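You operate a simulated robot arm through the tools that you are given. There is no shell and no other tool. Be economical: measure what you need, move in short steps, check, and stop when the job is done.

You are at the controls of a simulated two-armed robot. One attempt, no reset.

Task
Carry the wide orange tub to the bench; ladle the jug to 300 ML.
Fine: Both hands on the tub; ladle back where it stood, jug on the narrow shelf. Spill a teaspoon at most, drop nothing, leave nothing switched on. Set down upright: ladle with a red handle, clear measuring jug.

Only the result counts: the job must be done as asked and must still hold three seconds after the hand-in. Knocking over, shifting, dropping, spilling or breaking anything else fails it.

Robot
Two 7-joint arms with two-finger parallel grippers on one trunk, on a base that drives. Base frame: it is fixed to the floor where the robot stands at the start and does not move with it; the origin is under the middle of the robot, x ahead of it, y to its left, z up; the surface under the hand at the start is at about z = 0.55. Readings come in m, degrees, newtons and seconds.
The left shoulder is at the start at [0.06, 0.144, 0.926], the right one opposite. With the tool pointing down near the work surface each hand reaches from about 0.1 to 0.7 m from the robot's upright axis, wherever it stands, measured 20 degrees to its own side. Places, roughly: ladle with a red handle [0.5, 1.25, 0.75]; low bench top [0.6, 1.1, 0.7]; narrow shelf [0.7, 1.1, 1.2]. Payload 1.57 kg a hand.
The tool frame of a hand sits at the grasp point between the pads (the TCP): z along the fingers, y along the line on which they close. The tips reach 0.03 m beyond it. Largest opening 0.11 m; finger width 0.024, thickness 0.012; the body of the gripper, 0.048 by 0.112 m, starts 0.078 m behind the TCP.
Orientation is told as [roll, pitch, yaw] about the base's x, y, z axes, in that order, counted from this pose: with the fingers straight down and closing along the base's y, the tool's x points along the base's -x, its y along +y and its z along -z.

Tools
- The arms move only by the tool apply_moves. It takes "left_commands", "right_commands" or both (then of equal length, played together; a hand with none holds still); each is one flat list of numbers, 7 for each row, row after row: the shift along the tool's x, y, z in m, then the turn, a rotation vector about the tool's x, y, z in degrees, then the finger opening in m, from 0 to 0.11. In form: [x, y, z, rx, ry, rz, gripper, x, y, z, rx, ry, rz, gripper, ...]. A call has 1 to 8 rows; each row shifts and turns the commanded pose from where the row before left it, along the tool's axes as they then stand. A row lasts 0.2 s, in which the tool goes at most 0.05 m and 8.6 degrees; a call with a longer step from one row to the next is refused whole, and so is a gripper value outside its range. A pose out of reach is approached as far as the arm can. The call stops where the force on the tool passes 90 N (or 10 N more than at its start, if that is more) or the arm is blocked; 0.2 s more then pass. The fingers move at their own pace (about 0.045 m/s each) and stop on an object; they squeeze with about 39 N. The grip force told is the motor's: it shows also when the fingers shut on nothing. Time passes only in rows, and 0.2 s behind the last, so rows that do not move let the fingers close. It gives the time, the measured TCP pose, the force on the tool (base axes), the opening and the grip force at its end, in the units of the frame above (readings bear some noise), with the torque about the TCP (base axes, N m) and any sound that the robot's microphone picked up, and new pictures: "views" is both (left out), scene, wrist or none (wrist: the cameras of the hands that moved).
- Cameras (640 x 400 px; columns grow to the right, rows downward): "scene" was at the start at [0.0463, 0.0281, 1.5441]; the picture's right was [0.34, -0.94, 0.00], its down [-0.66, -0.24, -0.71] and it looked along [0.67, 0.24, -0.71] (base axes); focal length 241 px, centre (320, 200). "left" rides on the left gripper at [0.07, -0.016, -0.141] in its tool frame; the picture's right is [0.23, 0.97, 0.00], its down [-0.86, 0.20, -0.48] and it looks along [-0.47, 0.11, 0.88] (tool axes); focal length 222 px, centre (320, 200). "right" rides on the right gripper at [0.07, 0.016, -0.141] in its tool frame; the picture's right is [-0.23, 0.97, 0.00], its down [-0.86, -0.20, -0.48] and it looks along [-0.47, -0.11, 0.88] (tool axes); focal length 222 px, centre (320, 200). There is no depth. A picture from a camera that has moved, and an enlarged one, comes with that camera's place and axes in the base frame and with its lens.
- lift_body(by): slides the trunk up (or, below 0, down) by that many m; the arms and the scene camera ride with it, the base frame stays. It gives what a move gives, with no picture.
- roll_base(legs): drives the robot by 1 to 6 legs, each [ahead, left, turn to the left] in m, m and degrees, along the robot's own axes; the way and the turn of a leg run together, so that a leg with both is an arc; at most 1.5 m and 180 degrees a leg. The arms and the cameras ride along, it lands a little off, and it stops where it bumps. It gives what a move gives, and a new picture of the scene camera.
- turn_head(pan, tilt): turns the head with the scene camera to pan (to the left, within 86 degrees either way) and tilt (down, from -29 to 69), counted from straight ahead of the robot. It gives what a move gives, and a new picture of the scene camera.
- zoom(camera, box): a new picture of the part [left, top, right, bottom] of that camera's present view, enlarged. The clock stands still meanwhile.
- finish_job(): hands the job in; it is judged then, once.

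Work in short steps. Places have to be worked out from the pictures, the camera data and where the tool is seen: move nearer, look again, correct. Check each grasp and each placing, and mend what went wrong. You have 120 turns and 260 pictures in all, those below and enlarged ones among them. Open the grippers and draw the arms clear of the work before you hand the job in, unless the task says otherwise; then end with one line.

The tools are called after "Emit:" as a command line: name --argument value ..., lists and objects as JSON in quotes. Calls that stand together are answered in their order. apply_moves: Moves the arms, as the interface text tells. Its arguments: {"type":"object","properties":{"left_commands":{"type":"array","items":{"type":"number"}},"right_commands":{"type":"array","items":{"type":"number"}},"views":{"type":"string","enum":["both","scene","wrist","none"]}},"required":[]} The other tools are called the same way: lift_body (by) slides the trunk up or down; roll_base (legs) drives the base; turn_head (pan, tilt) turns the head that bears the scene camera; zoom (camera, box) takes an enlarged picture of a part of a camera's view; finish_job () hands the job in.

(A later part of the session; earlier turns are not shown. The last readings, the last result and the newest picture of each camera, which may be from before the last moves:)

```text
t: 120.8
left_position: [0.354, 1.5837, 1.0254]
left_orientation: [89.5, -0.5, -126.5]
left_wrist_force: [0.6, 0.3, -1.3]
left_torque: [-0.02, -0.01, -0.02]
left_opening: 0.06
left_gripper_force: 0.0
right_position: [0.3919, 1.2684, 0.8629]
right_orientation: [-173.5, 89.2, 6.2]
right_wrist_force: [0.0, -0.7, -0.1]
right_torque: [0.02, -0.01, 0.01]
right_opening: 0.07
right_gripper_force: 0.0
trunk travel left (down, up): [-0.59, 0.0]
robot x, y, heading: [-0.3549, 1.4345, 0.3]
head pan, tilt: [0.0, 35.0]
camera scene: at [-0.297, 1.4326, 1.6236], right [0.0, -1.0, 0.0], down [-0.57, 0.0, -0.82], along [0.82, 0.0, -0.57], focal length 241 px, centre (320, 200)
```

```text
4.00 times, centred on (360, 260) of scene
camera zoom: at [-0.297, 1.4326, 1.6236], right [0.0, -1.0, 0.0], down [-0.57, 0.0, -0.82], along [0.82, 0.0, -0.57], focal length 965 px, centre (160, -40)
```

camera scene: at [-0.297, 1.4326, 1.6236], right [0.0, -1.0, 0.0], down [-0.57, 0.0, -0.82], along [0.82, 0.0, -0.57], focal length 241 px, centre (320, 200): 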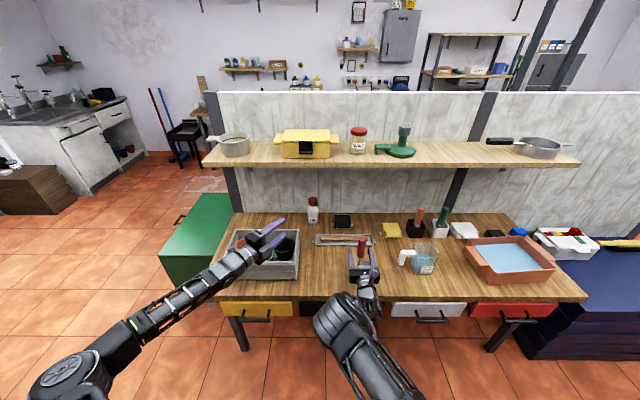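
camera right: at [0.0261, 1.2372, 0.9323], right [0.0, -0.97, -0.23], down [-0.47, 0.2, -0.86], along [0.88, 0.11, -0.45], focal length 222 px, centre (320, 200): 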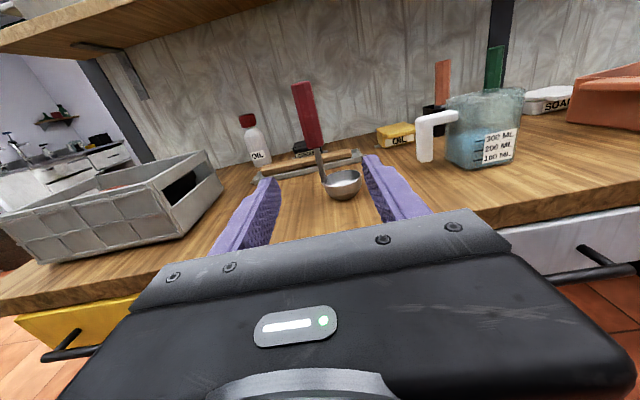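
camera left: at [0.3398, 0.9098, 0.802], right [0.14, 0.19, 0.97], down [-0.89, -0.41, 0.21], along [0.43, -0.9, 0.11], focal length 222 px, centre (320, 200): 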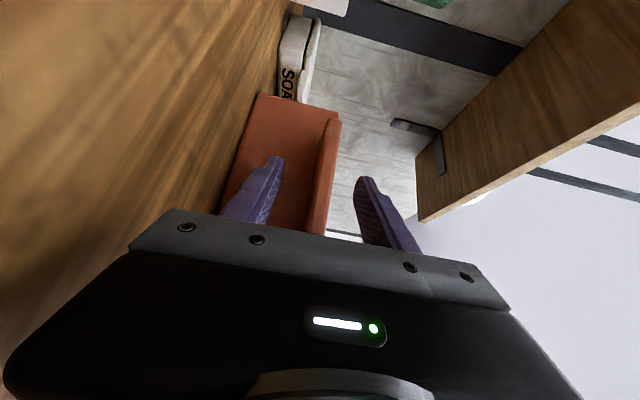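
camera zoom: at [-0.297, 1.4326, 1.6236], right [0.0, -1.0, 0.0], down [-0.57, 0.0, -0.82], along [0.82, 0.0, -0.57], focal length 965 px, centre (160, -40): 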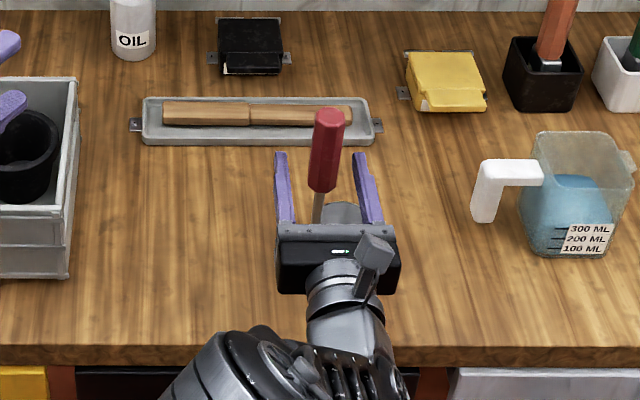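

The handle is at the TCP. Close slowly onto it.

Emit:
apply_moves --right_commands '[0, 0.001, 0, 0, 0, 0, 0.045, 0, 0, 0, 0, 0, 0, 0.035, 0, 0, 0, 0, 0, 0, 0.02, 0, 0, 0, 0, 0, 0, 0, 0, 0, 0, 0, 0, 0, 0]' --views "wrist"

```text
t: 122.0
left_position: [0.3532, 1.584, 1.0256]
left_orientation: [89.6, -0.5, -126.5]
left_wrist_force: [-0.3, 0.2, -0.4]
left_torque: [0.0, -0.01, 0.03]
left_opening: 0.0601
left_gripper_force: 0.0
right_position: [0.391, 1.2659, 0.864]
right_orientation: [-174.2, 89.3, 5.4]
right_wrist_force: [-0.8, -0.3, 0.1]
right_torque: [-0.12, 0.08, 0.02]
right_opening: 0.0297
right_gripper_force: 35.9
trunk travel left (down, up): [-0.59, 0.0]
robot x, y, heading: [-0.3537, 1.4332, 0.3]
head pan, tilt: [0.0, 35.0]
camera right: at [0.2486, 1.2514, 0.9321], right [0.0, -0.97, -0.23], down [-0.47, 0.2, -0.86], along [0.88, 0.1, -0.45], focal length 222 px, centre (320, 200)
```

right: 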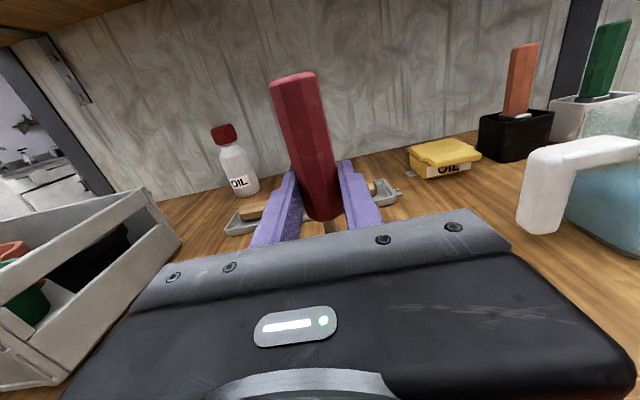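

Grip is firm (standing reference: TCP 0.391, 1.266, 0.864). Lift 10 cm, then back off and slide right toward the tub.

Emit:
apply_moves --right_commands '[0.02, 0, 0, 0, 0, 0, 0, 0.03, 0, 0, 0, 0, 0, 0, 0.03, 0, 0, 0, 0, 0, 0, 0.03, 0, 0, 0, 0, 0, 0]' --views "none"

Emit:
roll_base --legs '[[-0.22, 0, 0], [0, -0.667, 0]]'

```text
t: 123.0
left_position: [0.3539, 1.5837, 1.0262]
left_orientation: [89.7, -0.5, -126.5]
left_wrist_force: [0.4, -0.6, 0.3]
left_torque: [-0.01, 0.01, -0.01]
left_opening: 0.0601
left_gripper_force: 0.0
right_position: [0.3883, 1.2665, 0.9755]
right_orientation: [-175.5, 89.3, 4.2]
right_wrist_force: [-0.8, -0.8, -1.3]
right_torque: [0.03, 0.06, -0.03]
right_opening: 0.0295
right_gripper_force: 39.0
trunk travel left (down, up): [-0.59, 0.0]
robot x, y, heading: [-0.3593, 1.4333, 0.3]
head pan, tilt: [0.0, 35.0]
```

```text
t: 128.0
left_position: [0.1398, 0.9084, 1.025]
left_orientation: [89.7, -0.5, -126.0]
left_wrist_force: [-0.6, -0.6, 0.4]
left_torque: [0.01, -0.03, -0.02]
left_opening: 0.06
left_gripper_force: 0.1
right_position: [0.1785, 0.5915, 0.9741]
right_orientation: [-171.9, 89.2, 8.4]
right_wrist_force: [0.3, 0.0, -2.7]
right_torque: [0.09, 0.05, -0.01]
right_opening: 0.0294
right_gripper_force: 39.3
trunk travel left (down, up): [-0.59, 0.0]
robot x, y, heading: [-0.5678, 0.7541, 0.5]
head pan, tilt: [0.0, 35.0]
camera scene: at [-0.5116, 0.7517, 1.6237], right [0.01, -1.0, 0.0], down [-0.57, -0.01, -0.82], along [0.82, 0.01, -0.57], focal length 241 px, centre (320, 200)
```

scene: 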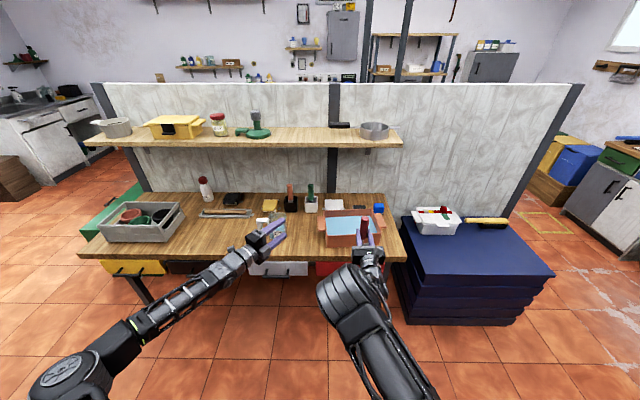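

Ladle bottom is at ≈0.853, above the tub rim (0.824). Drive in over the tub's middle.

Emit:
roll_base --legs '[[0.0, 0.038, 0], [0.27, 0, 0]]'

Emit:
zoom --camera "scene" --box '[240, 180, 460, 330]'

Emit:
zoom --camera "right" --box '[120, 0, 520, 250]'

```text
t: 130.3
left_position: [0.4074, 0.9484, 1.0259]
left_orientation: [89.6, -0.5, -126.2]
left_wrist_force: [-0.3, 0.6, 0.0]
left_torque: [-0.01, -0.01, -0.02]
left_opening: 0.0598
left_gripper_force: 0.1
right_position: [0.4446, 0.6324, 0.9732]
right_orientation: [-173.4, 89.3, 6.6]
right_wrist_force: [0.1, -0.1, -2.4]
right_torque: [0.04, 0.03, 0.01]
right_opening: 0.0292
right_gripper_force: 38.5
trunk travel left (down, up): [-0.59, 0.0]
robot x, y, heading: [-0.3026, 0.7907, 0.6]
head pan, tilt: [0.0, 35.0]
camera scene: at [-0.2434, 0.7934, 1.6237], right [0.01, -1.0, 0.0], down [-0.57, -0.01, -0.82], along [0.82, 0.01, -0.57], focal length 241 px, centre (320, 200)
```

scene: 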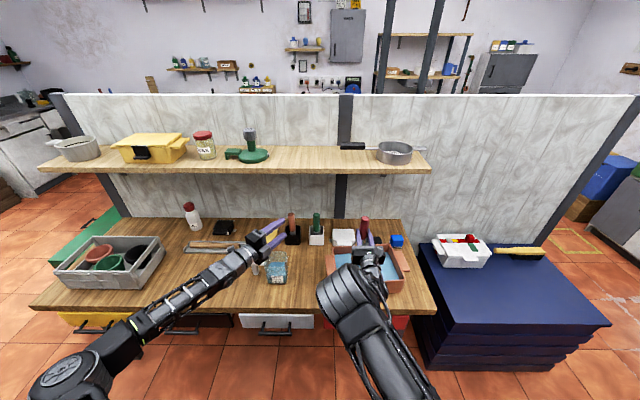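

```text
2.67 times, centred on (350, 255) of scene
camera zoom: at [-0.2434, 0.7934, 1.6237], right [0.01, -1.0, 0.0], down [-0.57, -0.01, -0.82], along [0.82, 0.01, -0.57], focal length 643 px, centre (240, 53)
```

zoom: 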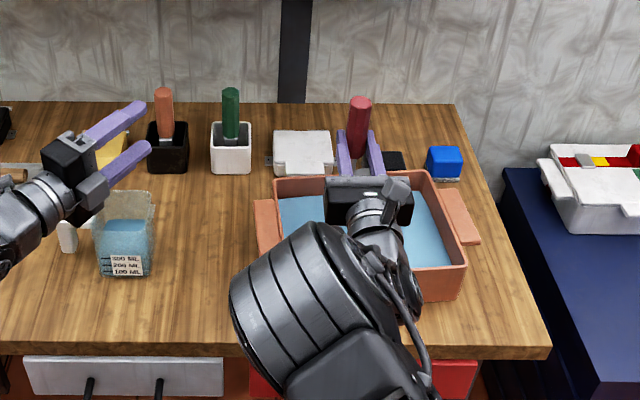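

```text
1.60 times, centred on (320, 125) of right
camera zoom: at [0.3024, 0.6152, 1.0411], right [0.0, -0.97, -0.23], down [-0.47, 0.2, -0.86], along [0.88, 0.11, -0.46], focal length 355 px, centre (320, 320)
```

zoom: 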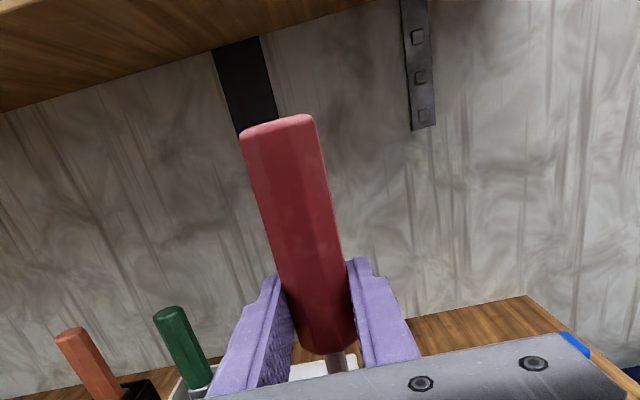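

Water in the tub is only ~28 mm deep, so I must scoop with the ladle tilted. Pitching the hand (fingers down ~35°) keeps the gripper clear of the tub rim; I tilt first, above the tub.

Emit:
apply_moves --right_commands '[0, 0, 0.006, 0, -7, 0, 0, 0.001, 0, 0.006, 0, -7, 0, 0, 0.002, 0, 0.006, 0, -7, 0, 0, 0.003, 0, 0.005, 0, -7, 0, 0, 0.003, 0, 0.005, 0, -7, 0, 0]' --views "both"

Emit:
zoom --camera "scene" --box '[300, 200, 440, 310]'

```text
t: 131.6
left_position: [0.4075, 0.9487, 1.026]
left_orientation: [89.7, -0.5, -126.1]
left_wrist_force: [-0.3, -0.8, 0.2]
left_torque: [0.01, -0.01, -0.01]
left_opening: 0.0601
left_gripper_force: 0.0
right_position: [0.4455, 0.6255, 0.9615]
right_orientation: [-1.7, 84.1, 178.4]
right_wrist_force: [0.1, 0.1, -1.3]
right_torque: [0.05, 0.0, -0.02]
right_opening: 0.029
right_gripper_force: 39.1
right hand out of reach, approached as far as the arm can: row 1, 2, 3, 4, 5
trunk travel left (down, up): [-0.59, 0.0]
robot x, y, heading: [-0.3031, 0.798, 0.5]
head pan, tilt: [0.0, 35.0]
camera scene: at [-0.2447, 0.7935, 1.6237], right [0.01, -1.0, 0.0], down [-0.57, -0.01, -0.82], along [0.82, 0.01, -0.57], focal length 241 px, centre (320, 200)
camera right: at [0.3127, 0.6095, 1.0445], right [-0.02, -0.97, -0.23], down [-0.56, 0.2, -0.8], along [0.83, 0.11, -0.55], focal length 222 px, centre (320, 200)
```

scene: 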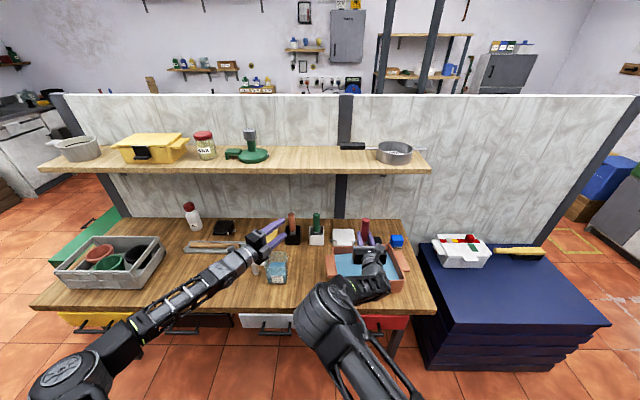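
right: 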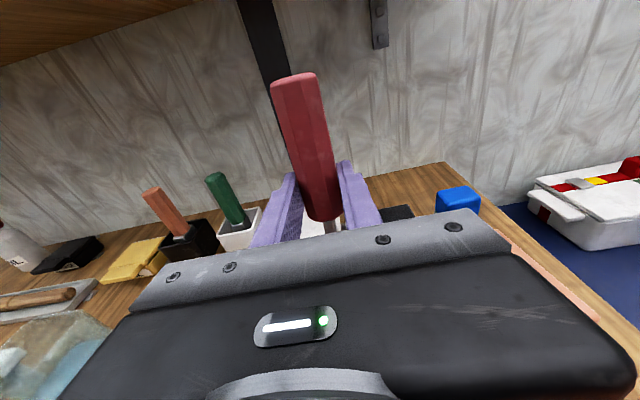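

```text
3.64 times, centred on (370, 255) of scene
camera zoom: at [-0.2447, 0.7935, 1.6237], right [0.01, -1.0, 0.0], down [-0.57, -0.01, -0.82], along [0.82, 0.01, -0.57], focal length 877 px, centre (138, 0)
```

zoom: 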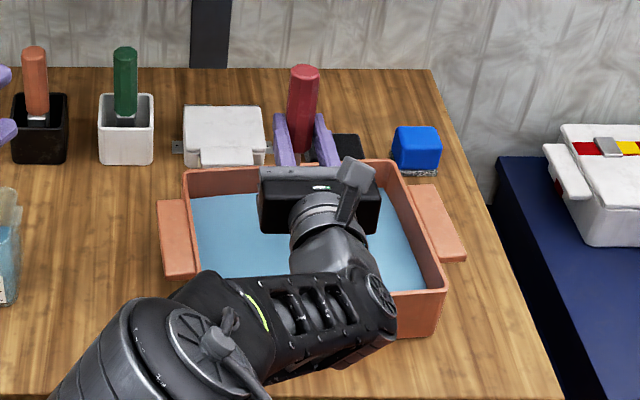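

The wrist can't pitch that way, but it can roll freely. For rolling I need a higher grip so the gripper body clears the tub rim. I'll level the hand, move to the free bench spot between tub and jug, and set the ladle down there to regrip.

Emit:
apply_moves --right_commands '[0.012, 0, 0, 0, 3.3, 0, 0, 0.008, 0, 0, 0, 3.3, 0, 0]' --views "none"

Emit:
roll_base --legs '[[-0.04, 0.24, 0]]'

Emit:
zoom --camera "scene" --box '[220, 190, 440, 330]'

```text
t: 132.2
left_position: [0.4067, 0.9483, 1.0256]
left_orientation: [89.7, -0.5, -126.2]
left_wrist_force: [0.2, 0.4, 0.3]
left_torque: [0.05, -0.04, -0.01]
left_opening: 0.06
left_gripper_force: 0.0
right_position: [0.4477, 0.625, 0.9813]
right_orientation: [-165.0, 89.2, 15.2]
right_wrist_force: [-0.1, -0.4, -2.9]
right_torque: [0.05, 0.01, 0.04]
right_opening: 0.029
right_gripper_force: 39.5
trunk travel left (down, up): [-0.59, 0.0]
robot x, y, heading: [-0.305, 0.7947, 0.3]
head pan, tilt: [0.0, 35.0]
```

```text
t: 133.9
left_position: [0.3652, 1.1875, 1.0264]
left_orientation: [89.7, -0.6, -126.3]
left_wrist_force: [0.3, 1.0, 0.6]
left_torque: [-0.01, -0.03, -0.03]
left_opening: 0.0599
left_gripper_force: 0.1
right_position: [0.4046, 0.8639, 0.9825]
right_orientation: [-169.7, 89.2, 10.4]
right_wrist_force: [0.6, 0.6, -1.7]
right_torque: [0.05, 0.03, -0.01]
right_opening: 0.029
right_gripper_force: 39.0
trunk travel left (down, up): [-0.59, 0.0]
robot x, y, heading: [-0.3441, 1.0293, 0.5]
head pan, tilt: [0.0, 35.0]
camera scene: at [-0.2875, 1.0338, 1.6237], right [0.01, -1.0, 0.0], down [-0.57, -0.01, -0.82], along [0.82, 0.01, -0.57], focal length 241 px, centre (320, 200)
```

scene: 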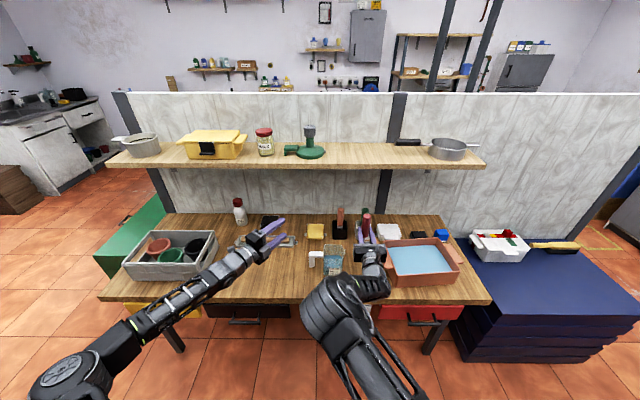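

```text
2.86 times, centred on (330, 260) of scene
camera zoom: at [-0.2875, 1.0338, 1.6237], right [0.01, -1.0, 0.0], down [-0.57, -0.01, -0.82], along [0.82, 0.01, -0.57], focal length 689 px, centre (291, 29)
```

zoom: 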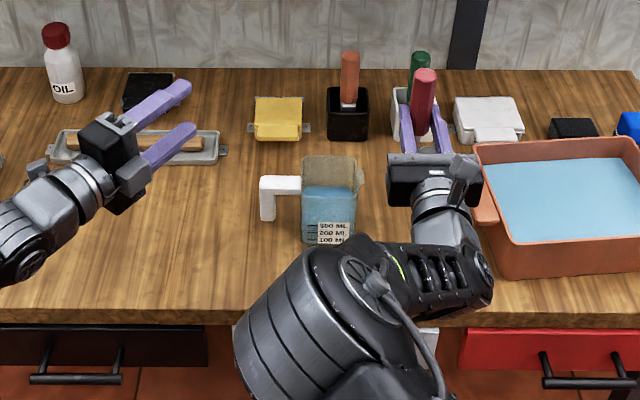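

Clear spot. Lower the ladle to the bench here.

Emit:
apply_moves --right_commands '[-0.03, 0, 0, 0, 0, 0, 0, -0.03, 0, 0, 0, 0, 0, 0, -0.03, 0, 0, 0, 0, 0, 0, -0.017, 0, 0, 0, 0, 0, 0, -0.007, 0, 0, 0, 0, 0, 0]' --views "none"

Emit:
apply_moves --right_commands '[-0.003, 0, 0, 0, 0, 0, 0, 0, 0, 0, 0, 0, 0, 0]' --views "wrist"

```text
t: 135.1
left_position: [0.3643, 1.1854, 1.026]
left_orientation: [89.6, -0.5, -126.3]
left_wrist_force: [0.5, -0.2, 1.0]
left_torque: [0.03, -0.01, 0.03]
left_opening: 0.0601
left_gripper_force: 0.1
right_position: [0.405, 0.8627, 0.8668]
right_orientation: [-168.3, 89.4, 11.7]
right_wrist_force: [-0.2, 0.2, -2.0]
right_torque: [0.05, 0.02, 0.03]
right_opening: 0.0291
right_gripper_force: 39.0
trunk travel left (down, up): [-0.59, 0.0]
robot x, y, heading: [-0.3441, 1.0312, 0.6]
head pan, tilt: [0.0, 35.0]
```

```text
t: 135.7
left_position: [0.363, 1.1858, 1.026]
left_orientation: [89.6, -0.5, -126.4]
left_wrist_force: [-0.5, 0.8, 0.5]
left_torque: [0.03, 0.01, -0.03]
left_opening: 0.0597
left_gripper_force: 0.1
right_position: [0.407, 0.8634, 0.8653]
right_orientation: [-168.1, 89.1, 11.9]
right_wrist_force: [-0.2, 0.7, -0.4]
right_torque: [-0.1, -0.07, 0.04]
right_opening: 0.0291
right_gripper_force: 38.6
trunk travel left (down, up): [-0.59, 0.0]
robot x, y, heading: [-0.3423, 1.0358, 0.2]
head pan, tilt: [0.0, 35.0]
camera right: at [0.2647, 0.8472, 0.9326], right [0.0, -0.97, -0.23], down [-0.47, 0.2, -0.86], along [0.88, 0.11, -0.45], focal length 222 px, centre (320, 200)
```

right: 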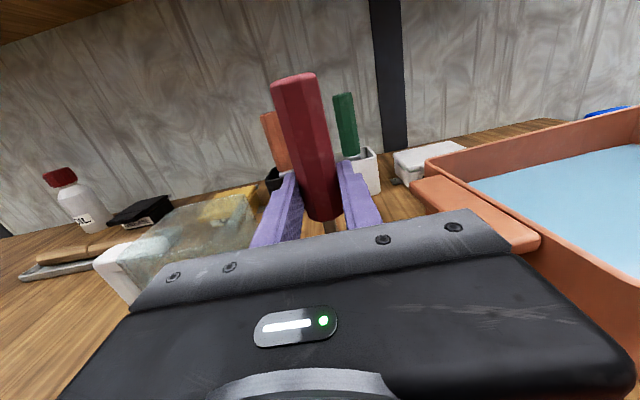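

Ladle weight is off the hand. Open, slide the hand up 25 mm along the handle, and regrip.

Emit:
apply_moves --right_commands '[0, 0, 0, 0, 0, 0, 0.035, 0, 0, 0, 0, 0, 0, 0.055, 0, 0, 0, 0, 0, 0, 0.055, 0.0125, 0, 0, 0, 0, 0, 0.055, 0.0125, 0, 0, 0, 0, 0, 0.055]' --views "wrist"

Emit:
zoom --camera "scene" --box '[300, 200, 420, 300]'

```text
t: 136.9
left_position: [0.3646, 1.1857, 1.0262]
left_orientation: [89.6, -0.5, -126.3]
left_wrist_force: [0.0, 0.3, 0.0]
left_torque: [0.0, 0.02, -0.03]
left_opening: 0.0601
left_gripper_force: 0.0
right_position: [0.4063, 0.8639, 0.8889]
right_orientation: [-164.8, 89.2, 15.2]
right_wrist_force: [-0.9, -0.4, -0.2]
right_torque: [-0.02, 0.0, 0.01]
right_opening: 0.055
right_gripper_force: 0.1
trunk travel left (down, up): [-0.59, 0.0]
robot x, y, heading: [-0.3457, 1.0309, 0.7]
head pan, tilt: [0.0, 35.0]
camera right: at [0.2637, 0.8473, 0.9566], right [0.0, -0.97, -0.23], down [-0.47, 0.2, -0.86], along [0.88, 0.11, -0.45], focal length 222 px, centre (320, 200)
```

right: 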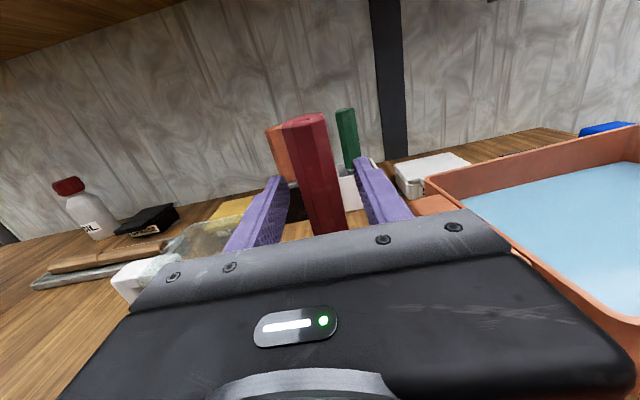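

```text
4.00 times, centred on (360, 250) of scene
camera zoom: at [-0.2877, 1.0326, 1.6237], right [0.01, -1.0, 0.0], down [-0.57, 0.0, -0.82], along [0.82, 0.01, -0.57], focal length 965 px, centre (160, 0)
```

zoom: 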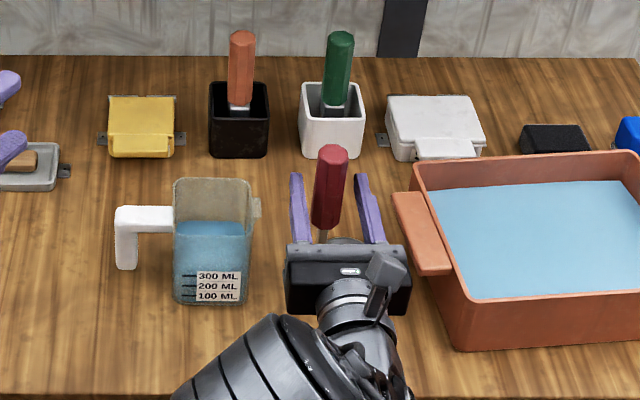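

Standing fine. Regrip here.

Emit:
apply_moves --right_commands '[0, 0, 0, 0, 0, 0, 0.04, 0, 0, 0, 0, 0, 0, 0.03, 0, 0, 0, 0, 0, 0, 0, 0, 0, 0, 0, 0, 0, 0]' --views "none"

Emit:
apply_moves --right_commands '[0.03, 0, 0, 0, 0, 0, 0, 0.03, 0, 0, 0, 0, 0, 0, 0.03, 0, 0, 0, 0, 0, 0, 0.02, 0, 0, 0, 0, 0, 0]' --views "none"

Emit:
roll_base --legs '[[0.04, -0.21, 0]]'

```text
t: 137.9
left_position: [0.3645, 1.1875, 1.0253]
left_orientation: [89.5, -0.5, -126.3]
left_wrist_force: [0.0, -0.6, 0.5]
left_torque: [0.02, -0.01, 0.0]
left_opening: 0.0601
left_gripper_force: 0.0
right_position: [0.4063, 0.8631, 0.8898]
right_orientation: [-166.5, 89.1, 13.3]
right_wrist_force: [-0.3, -0.2, 0.3]
right_torque: [-0.03, 0.06, -0.01]
right_opening: 0.029
right_gripper_force: 29.5
trunk travel left (down, up): [-0.59, 0.0]
robot x, y, heading: [-0.346, 1.0338, 0.3]
head pan, tilt: [0.0, 35.0]
```

```text
t: 138.9
left_position: [0.364, 1.1868, 1.026]
left_orientation: [89.6, -0.5, -126.3]
left_wrist_force: [0.1, 1.0, 0.6]
left_torque: [-0.02, -0.01, 0.04]
left_opening: 0.0599
left_gripper_force: 0.0
right_position: [0.4034, 0.8641, 1.0007]
right_orientation: [-168.4, 89.2, 11.6]
right_wrist_force: [0.2, -0.3, -1.9]
right_torque: [0.04, 0.02, -0.02]
right_opening: 0.0289
right_gripper_force: 38.8
trunk travel left (down, up): [-0.59, 0.0]
robot x, y, heading: [-0.3458, 1.0329, 0.7]
head pan, tilt: [0.0, 35.0]
```

```text
t: 140.6
left_position: [0.4069, 0.9702, 1.0263]
left_orientation: [89.6, -0.5, -126.3]
left_wrist_force: [0.7, 0.3, 0.6]
left_torque: [0.04, -0.02, -0.01]
left_opening: 0.0601
left_gripper_force: 0.0
right_position: [0.4461, 0.6478, 1.0004]
right_orientation: [-161.8, 89.3, 18.2]
right_wrist_force: [0.1, -1.0, -2.7]
right_torque: [0.06, -0.01, 0.01]
right_opening: 0.0291
right_gripper_force: 38.8
trunk travel left (down, up): [-0.59, 0.0]
robot x, y, heading: [-0.2996, 0.8151, 0.4]
head pan, tilt: [0.0, 35.0]
camera scene: at [-0.2453, 0.8168, 1.6237], right [0.01, -1.0, 0.0], down [-0.57, 0.0, -0.82], along [0.82, 0.01, -0.57], focal length 241 px, centre (320, 200)
```

scene: 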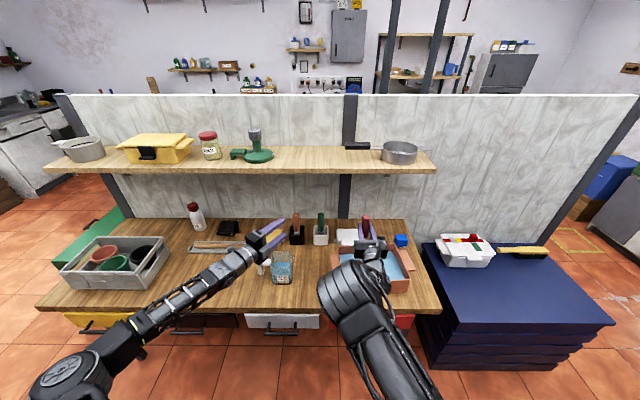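

Now roll the ladle +35° (far lip toward −y) above the tub, then I'll lower it in.

Emit:
apply_moves --right_commands '[0, 0.01, 0, 0, 0, 7, 0, 0, 0.01, 0, 0, 0, 7, 0, 0, 0.01, 0, 0, 0, 7, 0, 0, 0, 0, 0, 0, 7, 0, 0, 0, 0, 0, 0, 7, 0]' --views "both"

Emit:
zoom --camera "scene" --box '[310, 200, 440, 310]'

```text
t: 141.8
left_position: [0.4056, 0.9705, 1.0261]
left_orientation: [89.5, -0.5, -126.3]
left_wrist_force: [0.5, -0.5, -0.2]
left_torque: [-0.01, 0.0, -0.01]
left_opening: 0.0598
left_gripper_force: 0.0
right_position: [0.446, 0.6184, 0.9969]
right_orientation: [-91.1, 54.7, 88.9]
right_wrist_force: [0.1, -1.0, -2.4]
right_torque: [-0.09, -0.04, -0.01]
right_opening: 0.0291
right_gripper_force: 39.3
trunk travel left (down, up): [-0.59, 0.0]
robot x, y, heading: [-0.3048, 0.8182, 0.5]
head pan, tilt: [0.0, 35.0]
camera scene: at [-0.2455, 0.8181, 1.6237], right [0.01, -1.0, 0.0], down [-0.57, 0.0, -0.82], along [0.82, 0.01, -0.57], focal length 241 px, centre (320, 200)
camera right: at [0.3047, 0.5664, 1.0423], right [0.01, -0.66, -0.75], down [-0.47, 0.66, -0.59], along [0.88, 0.36, -0.31], focal length 222 px, centre (320, 200)
```

scene: 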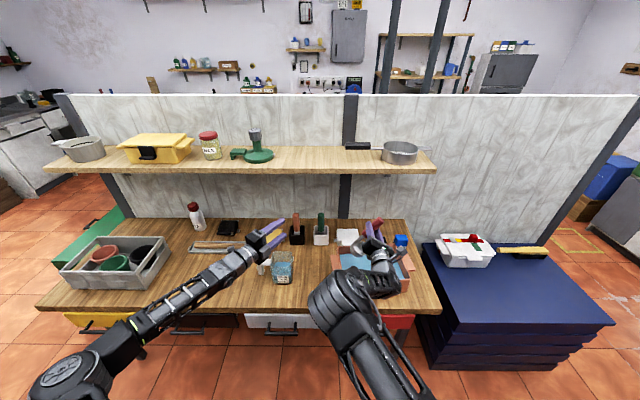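
right: 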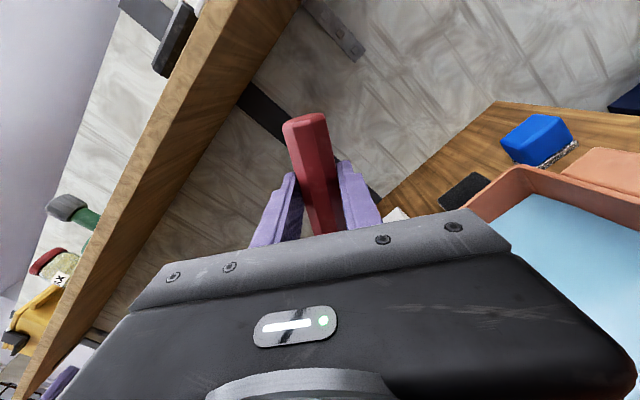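

```text
3.64 times, centred on (375, 255) of scene
camera zoom: at [-0.2455, 0.8181, 1.6237], right [0.01, -1.0, 0.0], down [-0.57, 0.0, -0.82], along [0.82, 0.01, -0.57], focal length 877 px, centre (120, 0)
```

zoom: 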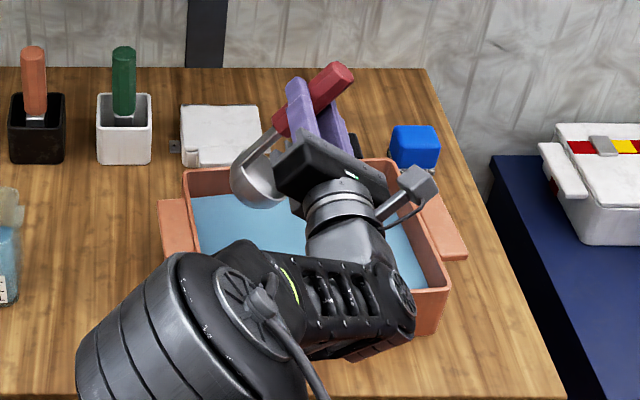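

Bowl is over the water, well inside the walls. Lower it 8 cm, then creep.

Emit:
apply_moves --right_commands '[-0.0246, 0.0172, 0, 0, 0, 0, 0, -0.0205, 0.0144, 0, 0, 0, 0, 0, -0.0123, 0.0086, 0, 0, 0, 0, 0, -0.0123, 0.0086, 0, 0, 0, 0, 0]' --views "none"

Emit:
zoom --camera "scene" --box '[310, 200, 440, 310]'

```text
t: 142.8
left_position: [0.4059, 0.9716, 1.0268]
left_orientation: [89.7, -0.5, -126.3]
left_wrist_force: [-0.4, 0.2, 0.0]
left_torque: [0.0, 0.0, 0.01]
left_opening: 0.0599
left_gripper_force: 0.1
right_position: [0.4483, 0.6182, 0.9113]
right_orientation: [-91.4, 54.8, 88.9]
right_wrist_force: [-0.3, 0.0, -2.2]
right_torque: [-0.09, 0.03, 0.0]
right_opening: 0.0287
right_gripper_force: 39.1
trunk travel left (down, up): [-0.59, 0.0]
robot x, y, heading: [-0.305, 0.8142, 0.2]
head pan, tilt: [0.0, 35.0]
```

```text
3.64 times, centred on (375, 255) of scene
camera zoom: at [-0.2453, 0.818, 1.6238], right [0.01, -1.0, 0.0], down [-0.57, 0.0, -0.82], along [0.82, 0.01, -0.57], focal length 877 px, centre (120, 0)
```

zoom: 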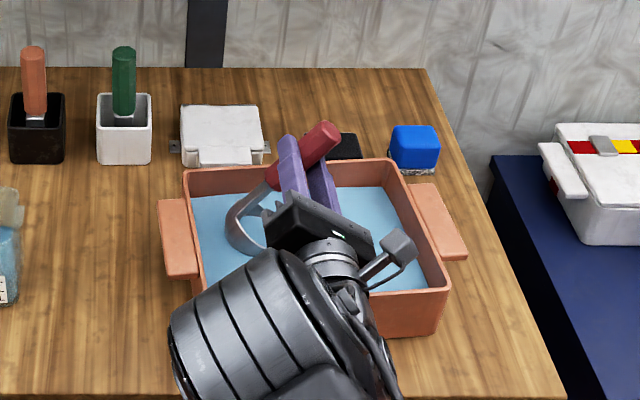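

The lip seems already at the water; look closer before going deeper.

Emit:
zoom --camera "scene" --box '[345, 235, 405, 285]'

```text
8.00 times, centred on (375, 260) of scene
camera zoom: at [-0.2453, 0.818, 1.6238], right [0.01, -1.0, 0.0], down [-0.57, 0.0, -0.82], along [0.82, 0.01, -0.57], focal length 1930 px, centre (-120, -280)
```

zoom: 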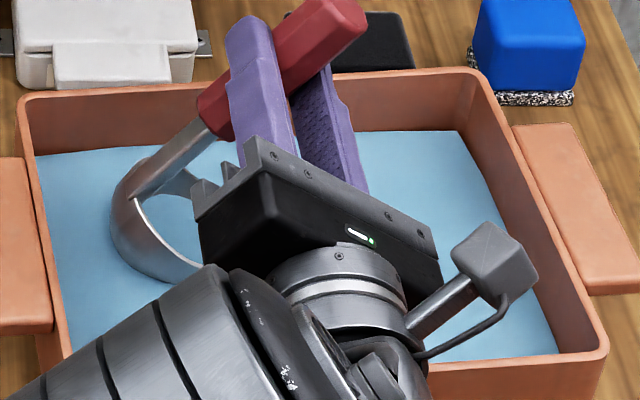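

Water has already entered over the lip. Go 6 mm deeper, hold a moment, then roll upright in place.

Emit:
apply_moves --right_commands '[-0.0049, 0.0034, 0, 0, 0, 0, 0, 0, 0, 0, 0, 0, 0, 0, 0, 0, 0, 0, 0, 0, 0]' --views "none"

Emit:
zoom --camera "scene" --box '[345, 235, 405, 285]'

```text
t: 143.6
left_position: [0.4077, 0.971, 1.0256]
left_orientation: [89.7, -0.5, -126.3]
left_wrist_force: [-0.3, 0.1, 0.7]
left_torque: [0.03, -0.02, 0.02]
left_opening: 0.0601
left_gripper_force: 0.0
right_position: [0.4481, 0.6192, 0.9061]
right_orientation: [-91.2, 54.8, 89.0]
right_wrist_force: [-0.3, -0.5, -2.3]
right_torque: [-0.1, 0.03, -0.02]
right_opening: 0.029
right_gripper_force: 38.9
trunk travel left (down, up): [-0.59, 0.0]
robot x, y, heading: [-0.3046, 0.8151, 0.1]
head pan, tilt: [0.0, 35.0]
```

```text
8.00 times, centred on (375, 260) of scene
camera zoom: at [-0.2454, 0.8181, 1.6237], right [0.01, -1.0, 0.0], down [-0.57, 0.0, -0.82], along [0.82, 0.01, -0.57], focal length 1930 px, centre (-120, -280)
```

zoom: 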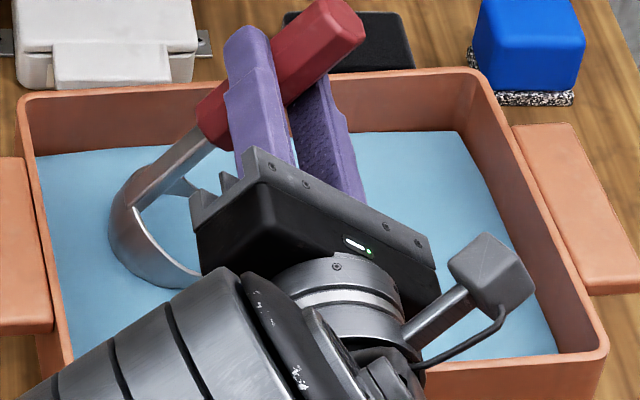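

Roll back upright slowly in place, then lift.

Emit:
apply_moves --right_commands '[0, 0, 0, 0, 0, -4.4, 0, 0, 0, 0, 0, 0, -4.4, 0, 0, 0, 0, 0, 0, -4.4, 0, 0, 0, 0, 0, 0, -4.4, 0, 0, 0, 0, 0, 0, -4.4, 0, 0, 0, 0, 0, 0, -4.4, 0, 0, 0, 0, 0, 0, -4.4, 0, 0, 0, 0, 0, 0, -4.4, 0]' --views "none"

Emit:
apply_moves --right_commands '[0.008, 0, 0, 0, 0, 0, 0, 0.012, 0, 0, 0, 0, 0, 0, 0.018, 0, 0, 0, 0, 0, 0, 0.02, 0, 0, 0, 0, 0, 0, 0.02, 0, 0, 0, 0, 0, 0, 0.018, 0, 0, 0, 0, 0, 0, 0.012, 0, 0, 0, 0, 0, 0]' --views "scene"

Emit:
zoom --camera "scene" --box '[310, 200, 440, 310]'

```text
t: 145.4
left_position: [0.4071, 0.9706, 1.0271]
left_orientation: [89.5, -0.5, -126.3]
left_wrist_force: [-0.7, -0.1, 0.1]
left_torque: [0.01, 0.0, -0.02]
left_opening: 0.0599
left_gripper_force: 0.1
right_position: [0.4477, 0.6189, 0.9058]
right_orientation: [174.9, 89.4, -5.1]
right_wrist_force: [0.1, -0.3, -1.8]
right_torque: [0.07, 0.05, -0.03]
right_opening: 0.0292
right_gripper_force: 38.9
trunk travel left (down, up): [-0.59, 0.0]
robot x, y, heading: [-0.3046, 0.8197, 0.4]
head pan, tilt: [0.0, 35.0]
```

```text
t: 147.0
left_position: [0.407, 0.9712, 1.0262]
left_orientation: [89.6, -0.5, -126.3]
left_wrist_force: [0.1, -0.4, -1.2]
left_torque: [0.02, 0.01, 0.01]
left_opening: 0.0601
left_gripper_force: 0.0
right_position: [0.4467, 0.6209, 1.0134]
right_orientation: [-179.7, 89.3, 0.3]
right_wrist_force: [-0.4, 0.6, -2.4]
right_torque: [0.08, 0.06, 0.03]
right_opening: 0.0292
right_gripper_force: 38.6
trunk travel left (down, up): [-0.59, 0.0]
robot x, y, heading: [-0.3012, 0.8196, 0.6]
head pan, tilt: [0.0, 35.0]
camera scene: at [-0.2456, 0.8183, 1.6237], right [0.01, -1.0, 0.0], down [-0.57, 0.0, -0.82], along [0.82, 0.01, -0.57], focal length 241 px, centre (320, 200)
```

scene: 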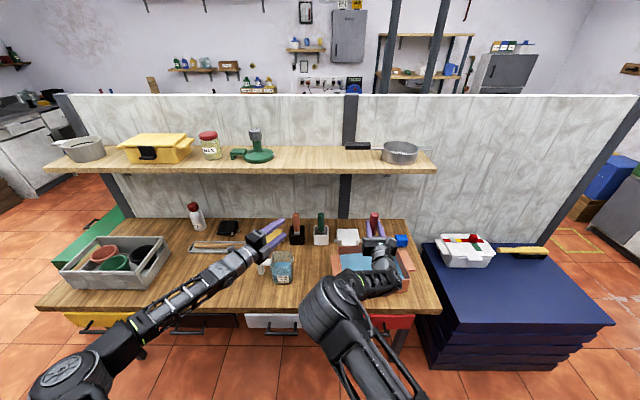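

```text
3.64 times, centred on (375, 255) of scene
camera zoom: at [-0.2456, 0.8183, 1.6237], right [0.01, -1.0, 0.0], down [-0.57, 0.0, -0.82], along [0.82, 0.01, -0.57], focal length 877 px, centre (120, 0)
```

zoom: 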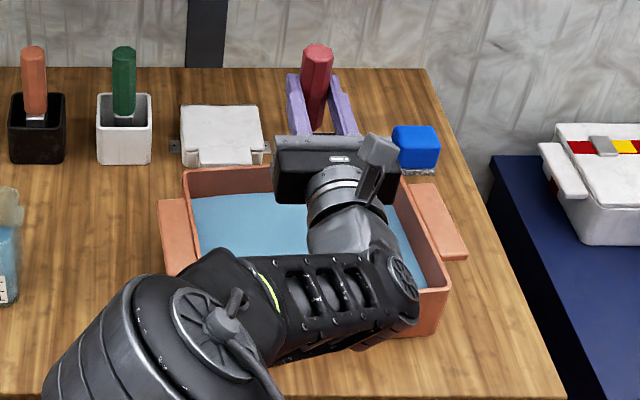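

Lifted to z≈1.013. Raise slightly more, then slide gently left so the bowl hangs over the jug's mouth (jug centre ≈(0.425,0.982), rim z≈0.859).

Emit:
apply_moves --right_commands '[0.005, 0, 0, 0, 0, 0, 0, 0.004, 0, 0, 0, 0, 0, 0]' --views "none"

Emit:
roll_base --legs '[[0, 0.08, 0], [0, 0.16, 0]]'

Emit:
zoom --camera "scene" --box '[230, 180, 450, 330]'

```text
t: 147.6
left_position: [0.4055, 0.9719, 1.0267]
left_orientation: [89.7, -0.4, -126.3]
left_wrist_force: [-0.1, 0.1, -0.1]
left_torque: [0.02, 0.03, -0.01]
left_opening: 0.0599
left_gripper_force: 0.1
right_position: [0.4456, 0.6191, 1.0218]
right_orientation: [177.6, 89.2, -2.5]
right_wrist_force: [0.3, -0.9, -2.8]
right_torque: [0.07, 0.03, 0.01]
right_opening: 0.029
right_gripper_force: 38.3
trunk travel left (down, up): [-0.59, 0.0]
robot x, y, heading: [-0.3012, 0.8181, 0.4]
head pan, tilt: [0.0, 35.0]
```

```text
t: 149.7
left_position: [0.4048, 1.213, 1.026]
left_orientation: [89.6, -0.4, -126.2]
left_wrist_force: [0.6, 1.2, -0.4]
left_torque: [0.01, -0.02, 0.02]
left_opening: 0.0598
left_gripper_force: 0.0
right_position: [0.4446, 0.8615, 1.0233]
right_orientation: [173.6, 89.2, -6.3]
right_wrist_force: [0.3, 0.2, -2.1]
right_torque: [0.12, 0.03, -0.02]
right_opening: 0.029
right_gripper_force: 38.9
trunk travel left (down, up): [-0.59, 0.0]
robot x, y, heading: [-0.3067, 1.0614, 0.4]
head pan, tilt: [0.0, 35.0]
camera scene: at [-0.2474, 1.0589, 1.6237], right [0.01, -1.0, 0.0], down [-0.57, -0.01, -0.82], along [0.82, 0.01, -0.57], focal length 241 px, centre (320, 200)
```

scene: 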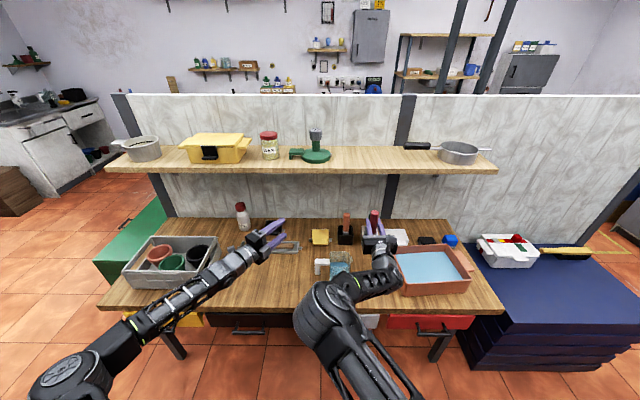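

```text
2.67 times, centred on (340, 255) of scene
camera zoom: at [-0.2474, 1.0589, 1.6237], right [0.01, -1.0, 0.0], down [-0.57, -0.01, -0.82], along [0.82, 0.01, -0.57], focal length 643 px, centre (267, 53)
```

zoom: 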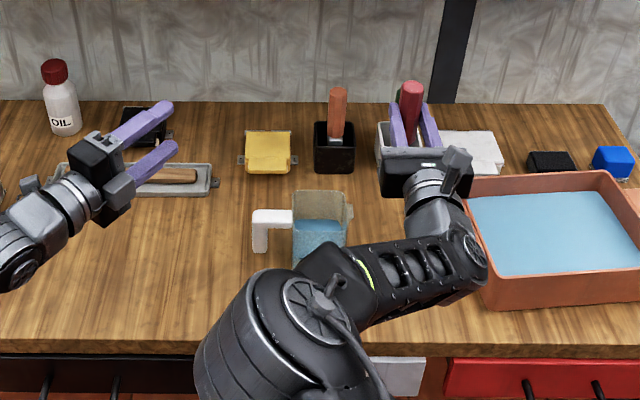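

On course; bowl bottom is ≈0.877. Slide the remaining 14 cm.

Emit:
roll_base --legs '[[-0.004, 0.07, 0], [-0.004, 0.07, 0]]'

Emit:
zoom --camera "scene" --box '[260, 190, 420, 310]'

Emit:
zoom --camera "right" --box '[120, 0, 520, 250]'

```text
t: 151.3
left_position: [0.3957, 1.3544, 1.0265]
left_orientation: [89.6, -0.4, -126.2]
left_wrist_force: [-0.3, -0.7, -0.2]
left_torque: [-0.03, -0.01, 0.0]
left_opening: 0.06
left_gripper_force: 0.1
right_position: [0.4346, 1.0012, 1.0236]
right_orientation: [173.0, 89.3, -6.9]
right_wrist_force: [-0.8, -0.3, -3.3]
right_torque: [0.06, 0.04, -0.04]
right_opening: 0.029
right_gripper_force: 39.0
trunk travel left (down, up): [-0.59, 0.0]
robot x, y, heading: [-0.3154, 1.1987, 0.5]
head pan, tilt: [0.0, 35.0]
camera scene: at [-0.257, 1.2003, 1.6237], right [0.01, -1.0, 0.0], down [-0.57, -0.01, -0.82], along [0.82, 0.01, -0.57], focal length 241 px, centre (320, 200)
```

scene: 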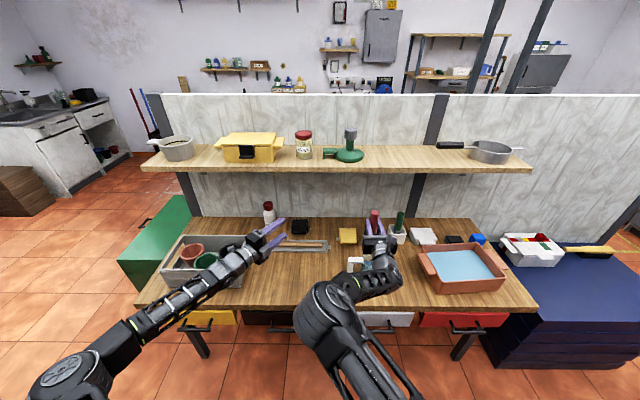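

```text
3.33 times, centred on (340, 250) of scene
camera zoom: at [-0.257, 1.2003, 1.6237], right [0.01, -1.0, 0.0], down [-0.57, -0.01, -0.82], along [0.82, 0.01, -0.57], focal length 804 px, centre (253, 33)
```

zoom: 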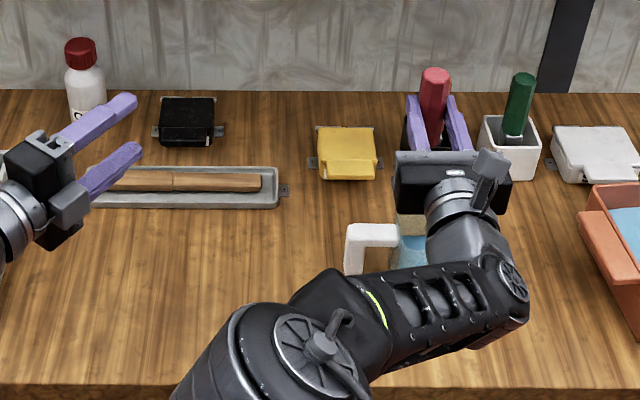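

```text
1.60 times, centred on (320, 125) of right
camera zoom: at [0.2925, 0.9869, 1.0908], right [0.0, -0.97, -0.23], down [-0.47, 0.2, -0.86], along [0.88, 0.11, -0.46], focal length 355 px, centre (320, 320)
```

zoom: 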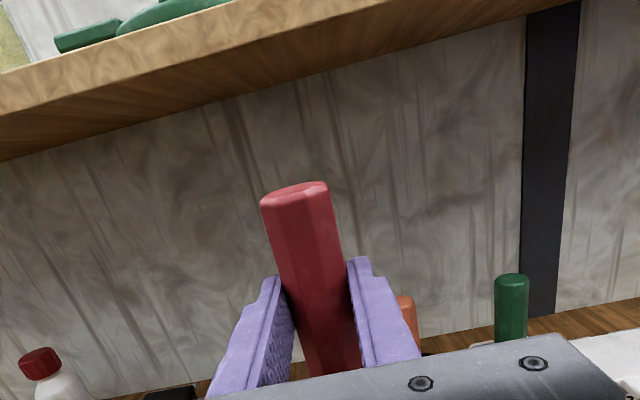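

Computed: bowl centre over the jug mouth. Begin tilting to ~24° while tracking the lip over the centre, then look.

Emit:
apply_moves --right_commands '[0, 0.002, 0, 0, 0, 8, 0, 0, 0.003, 0, 0, 0, 8, 0, 0.001, 0.004, 0, 0, 0, 8, 0]' --views "both"

Emit:
zoom --camera "scene" --box '[310, 210, 410, 290]'

```text
t: 152.1
left_position: [0.3959, 1.3531, 1.0257]
left_orientation: [89.6, -0.5, -126.4]
left_wrist_force: [0.5, 0.4, -0.6]
left_torque: [-0.06, 0.0, 0.01]
left_opening: 0.0596
left_gripper_force: 0.0
right_position: [0.4355, 0.9922, 1.0219]
right_orientation: [-91.8, 65.9, 88.4]
right_wrist_force: [0.3, 0.6, -2.7]
right_torque: [-0.08, 0.03, 0.01]
right_opening: 0.0289
right_gripper_force: 39.0
trunk travel left (down, up): [-0.59, 0.0]
robot x, y, heading: [-0.3146, 1.1985, 0.5]
head pan, tilt: [0.0, 35.0]
camera scene: at [-0.2569, 1.1988, 1.6237], right [0.01, -1.0, 0.0], down [-0.57, 0.0, -0.82], along [0.82, 0.01, -0.57], focal length 241 px, centre (320, 200)
camera right: at [0.2931, 0.9499, 1.0769], right [0.01, -0.8, -0.61], down [-0.47, 0.53, -0.7], along [0.88, 0.29, -0.37], focal length 222 px, centre (320, 200)
```

scene: 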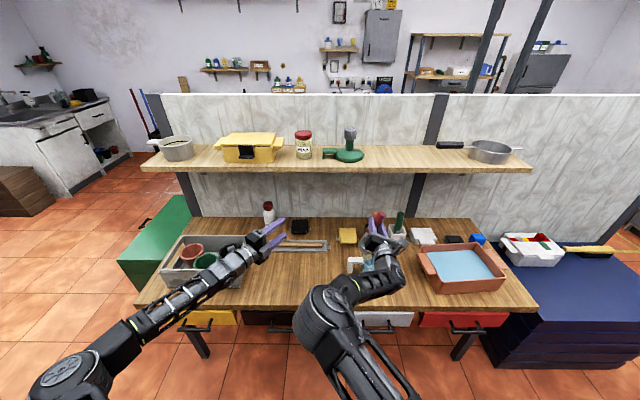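
right: 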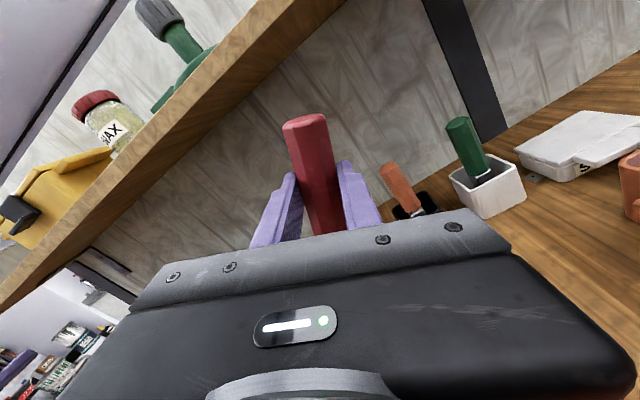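

```text
5.00 times, centred on (360, 250) of scene
camera zoom: at [-0.2569, 1.1988, 1.6237], right [0.01, -1.0, 0.0], down [-0.57, 0.0, -0.82], along [0.82, 0.01, -0.57], focal length 1206 px, centre (120, -50)
```

zoom: 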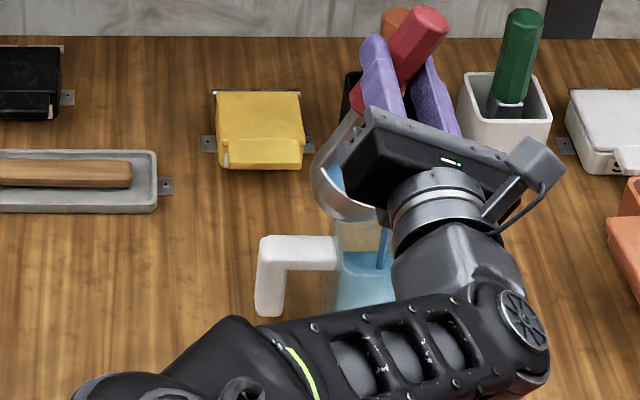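

A thin stream is running into the jug. Hold still to let it settle and check.

Emit:
apply_moves --right_commands '[0, 0, 0, 0, 0, 0, 0, 0, 0, 0, 0, 0, 0, 0, 0, 0, 0, 0, 0, 0, 0]' --views "none"

Emit:
zoom --camera "scene" --box '[335, 225, 395, 275]'

```text
t: 152.9
left_position: [0.3943, 1.3524, 1.0259]
left_orientation: [89.6, -0.5, -126.3]
left_wrist_force: [0.5, 1.0, -0.3]
left_torque: [-0.01, 0.02, 0.0]
left_opening: 0.0601
left_gripper_force: 0.0
right_position: [0.4354, 0.9929, 1.0228]
right_orientation: [-91.6, 66.0, 88.4]
right_wrist_force: [0.5, -0.4, -2.2]
right_torque: [-0.03, 0.04, -0.03]
right_opening: 0.0289
right_gripper_force: 38.9
trunk travel left (down, up): [-0.59, 0.0]
robot x, y, heading: [-0.3142, 1.1979, 0.4]
head pan, tilt: [0.0, 35.0]
```

```text
8.00 times, centred on (365, 250) of scene
camera zoom: at [-0.2569, 1.1987, 1.6237], right [0.01, -1.0, 0.0], down [-0.57, 0.0, -0.82], along [0.82, 0.01, -0.57], focal length 1930 px, centre (-40, -200)
```

zoom: 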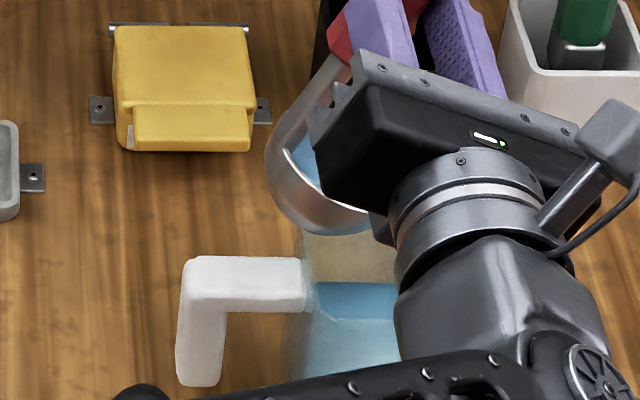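

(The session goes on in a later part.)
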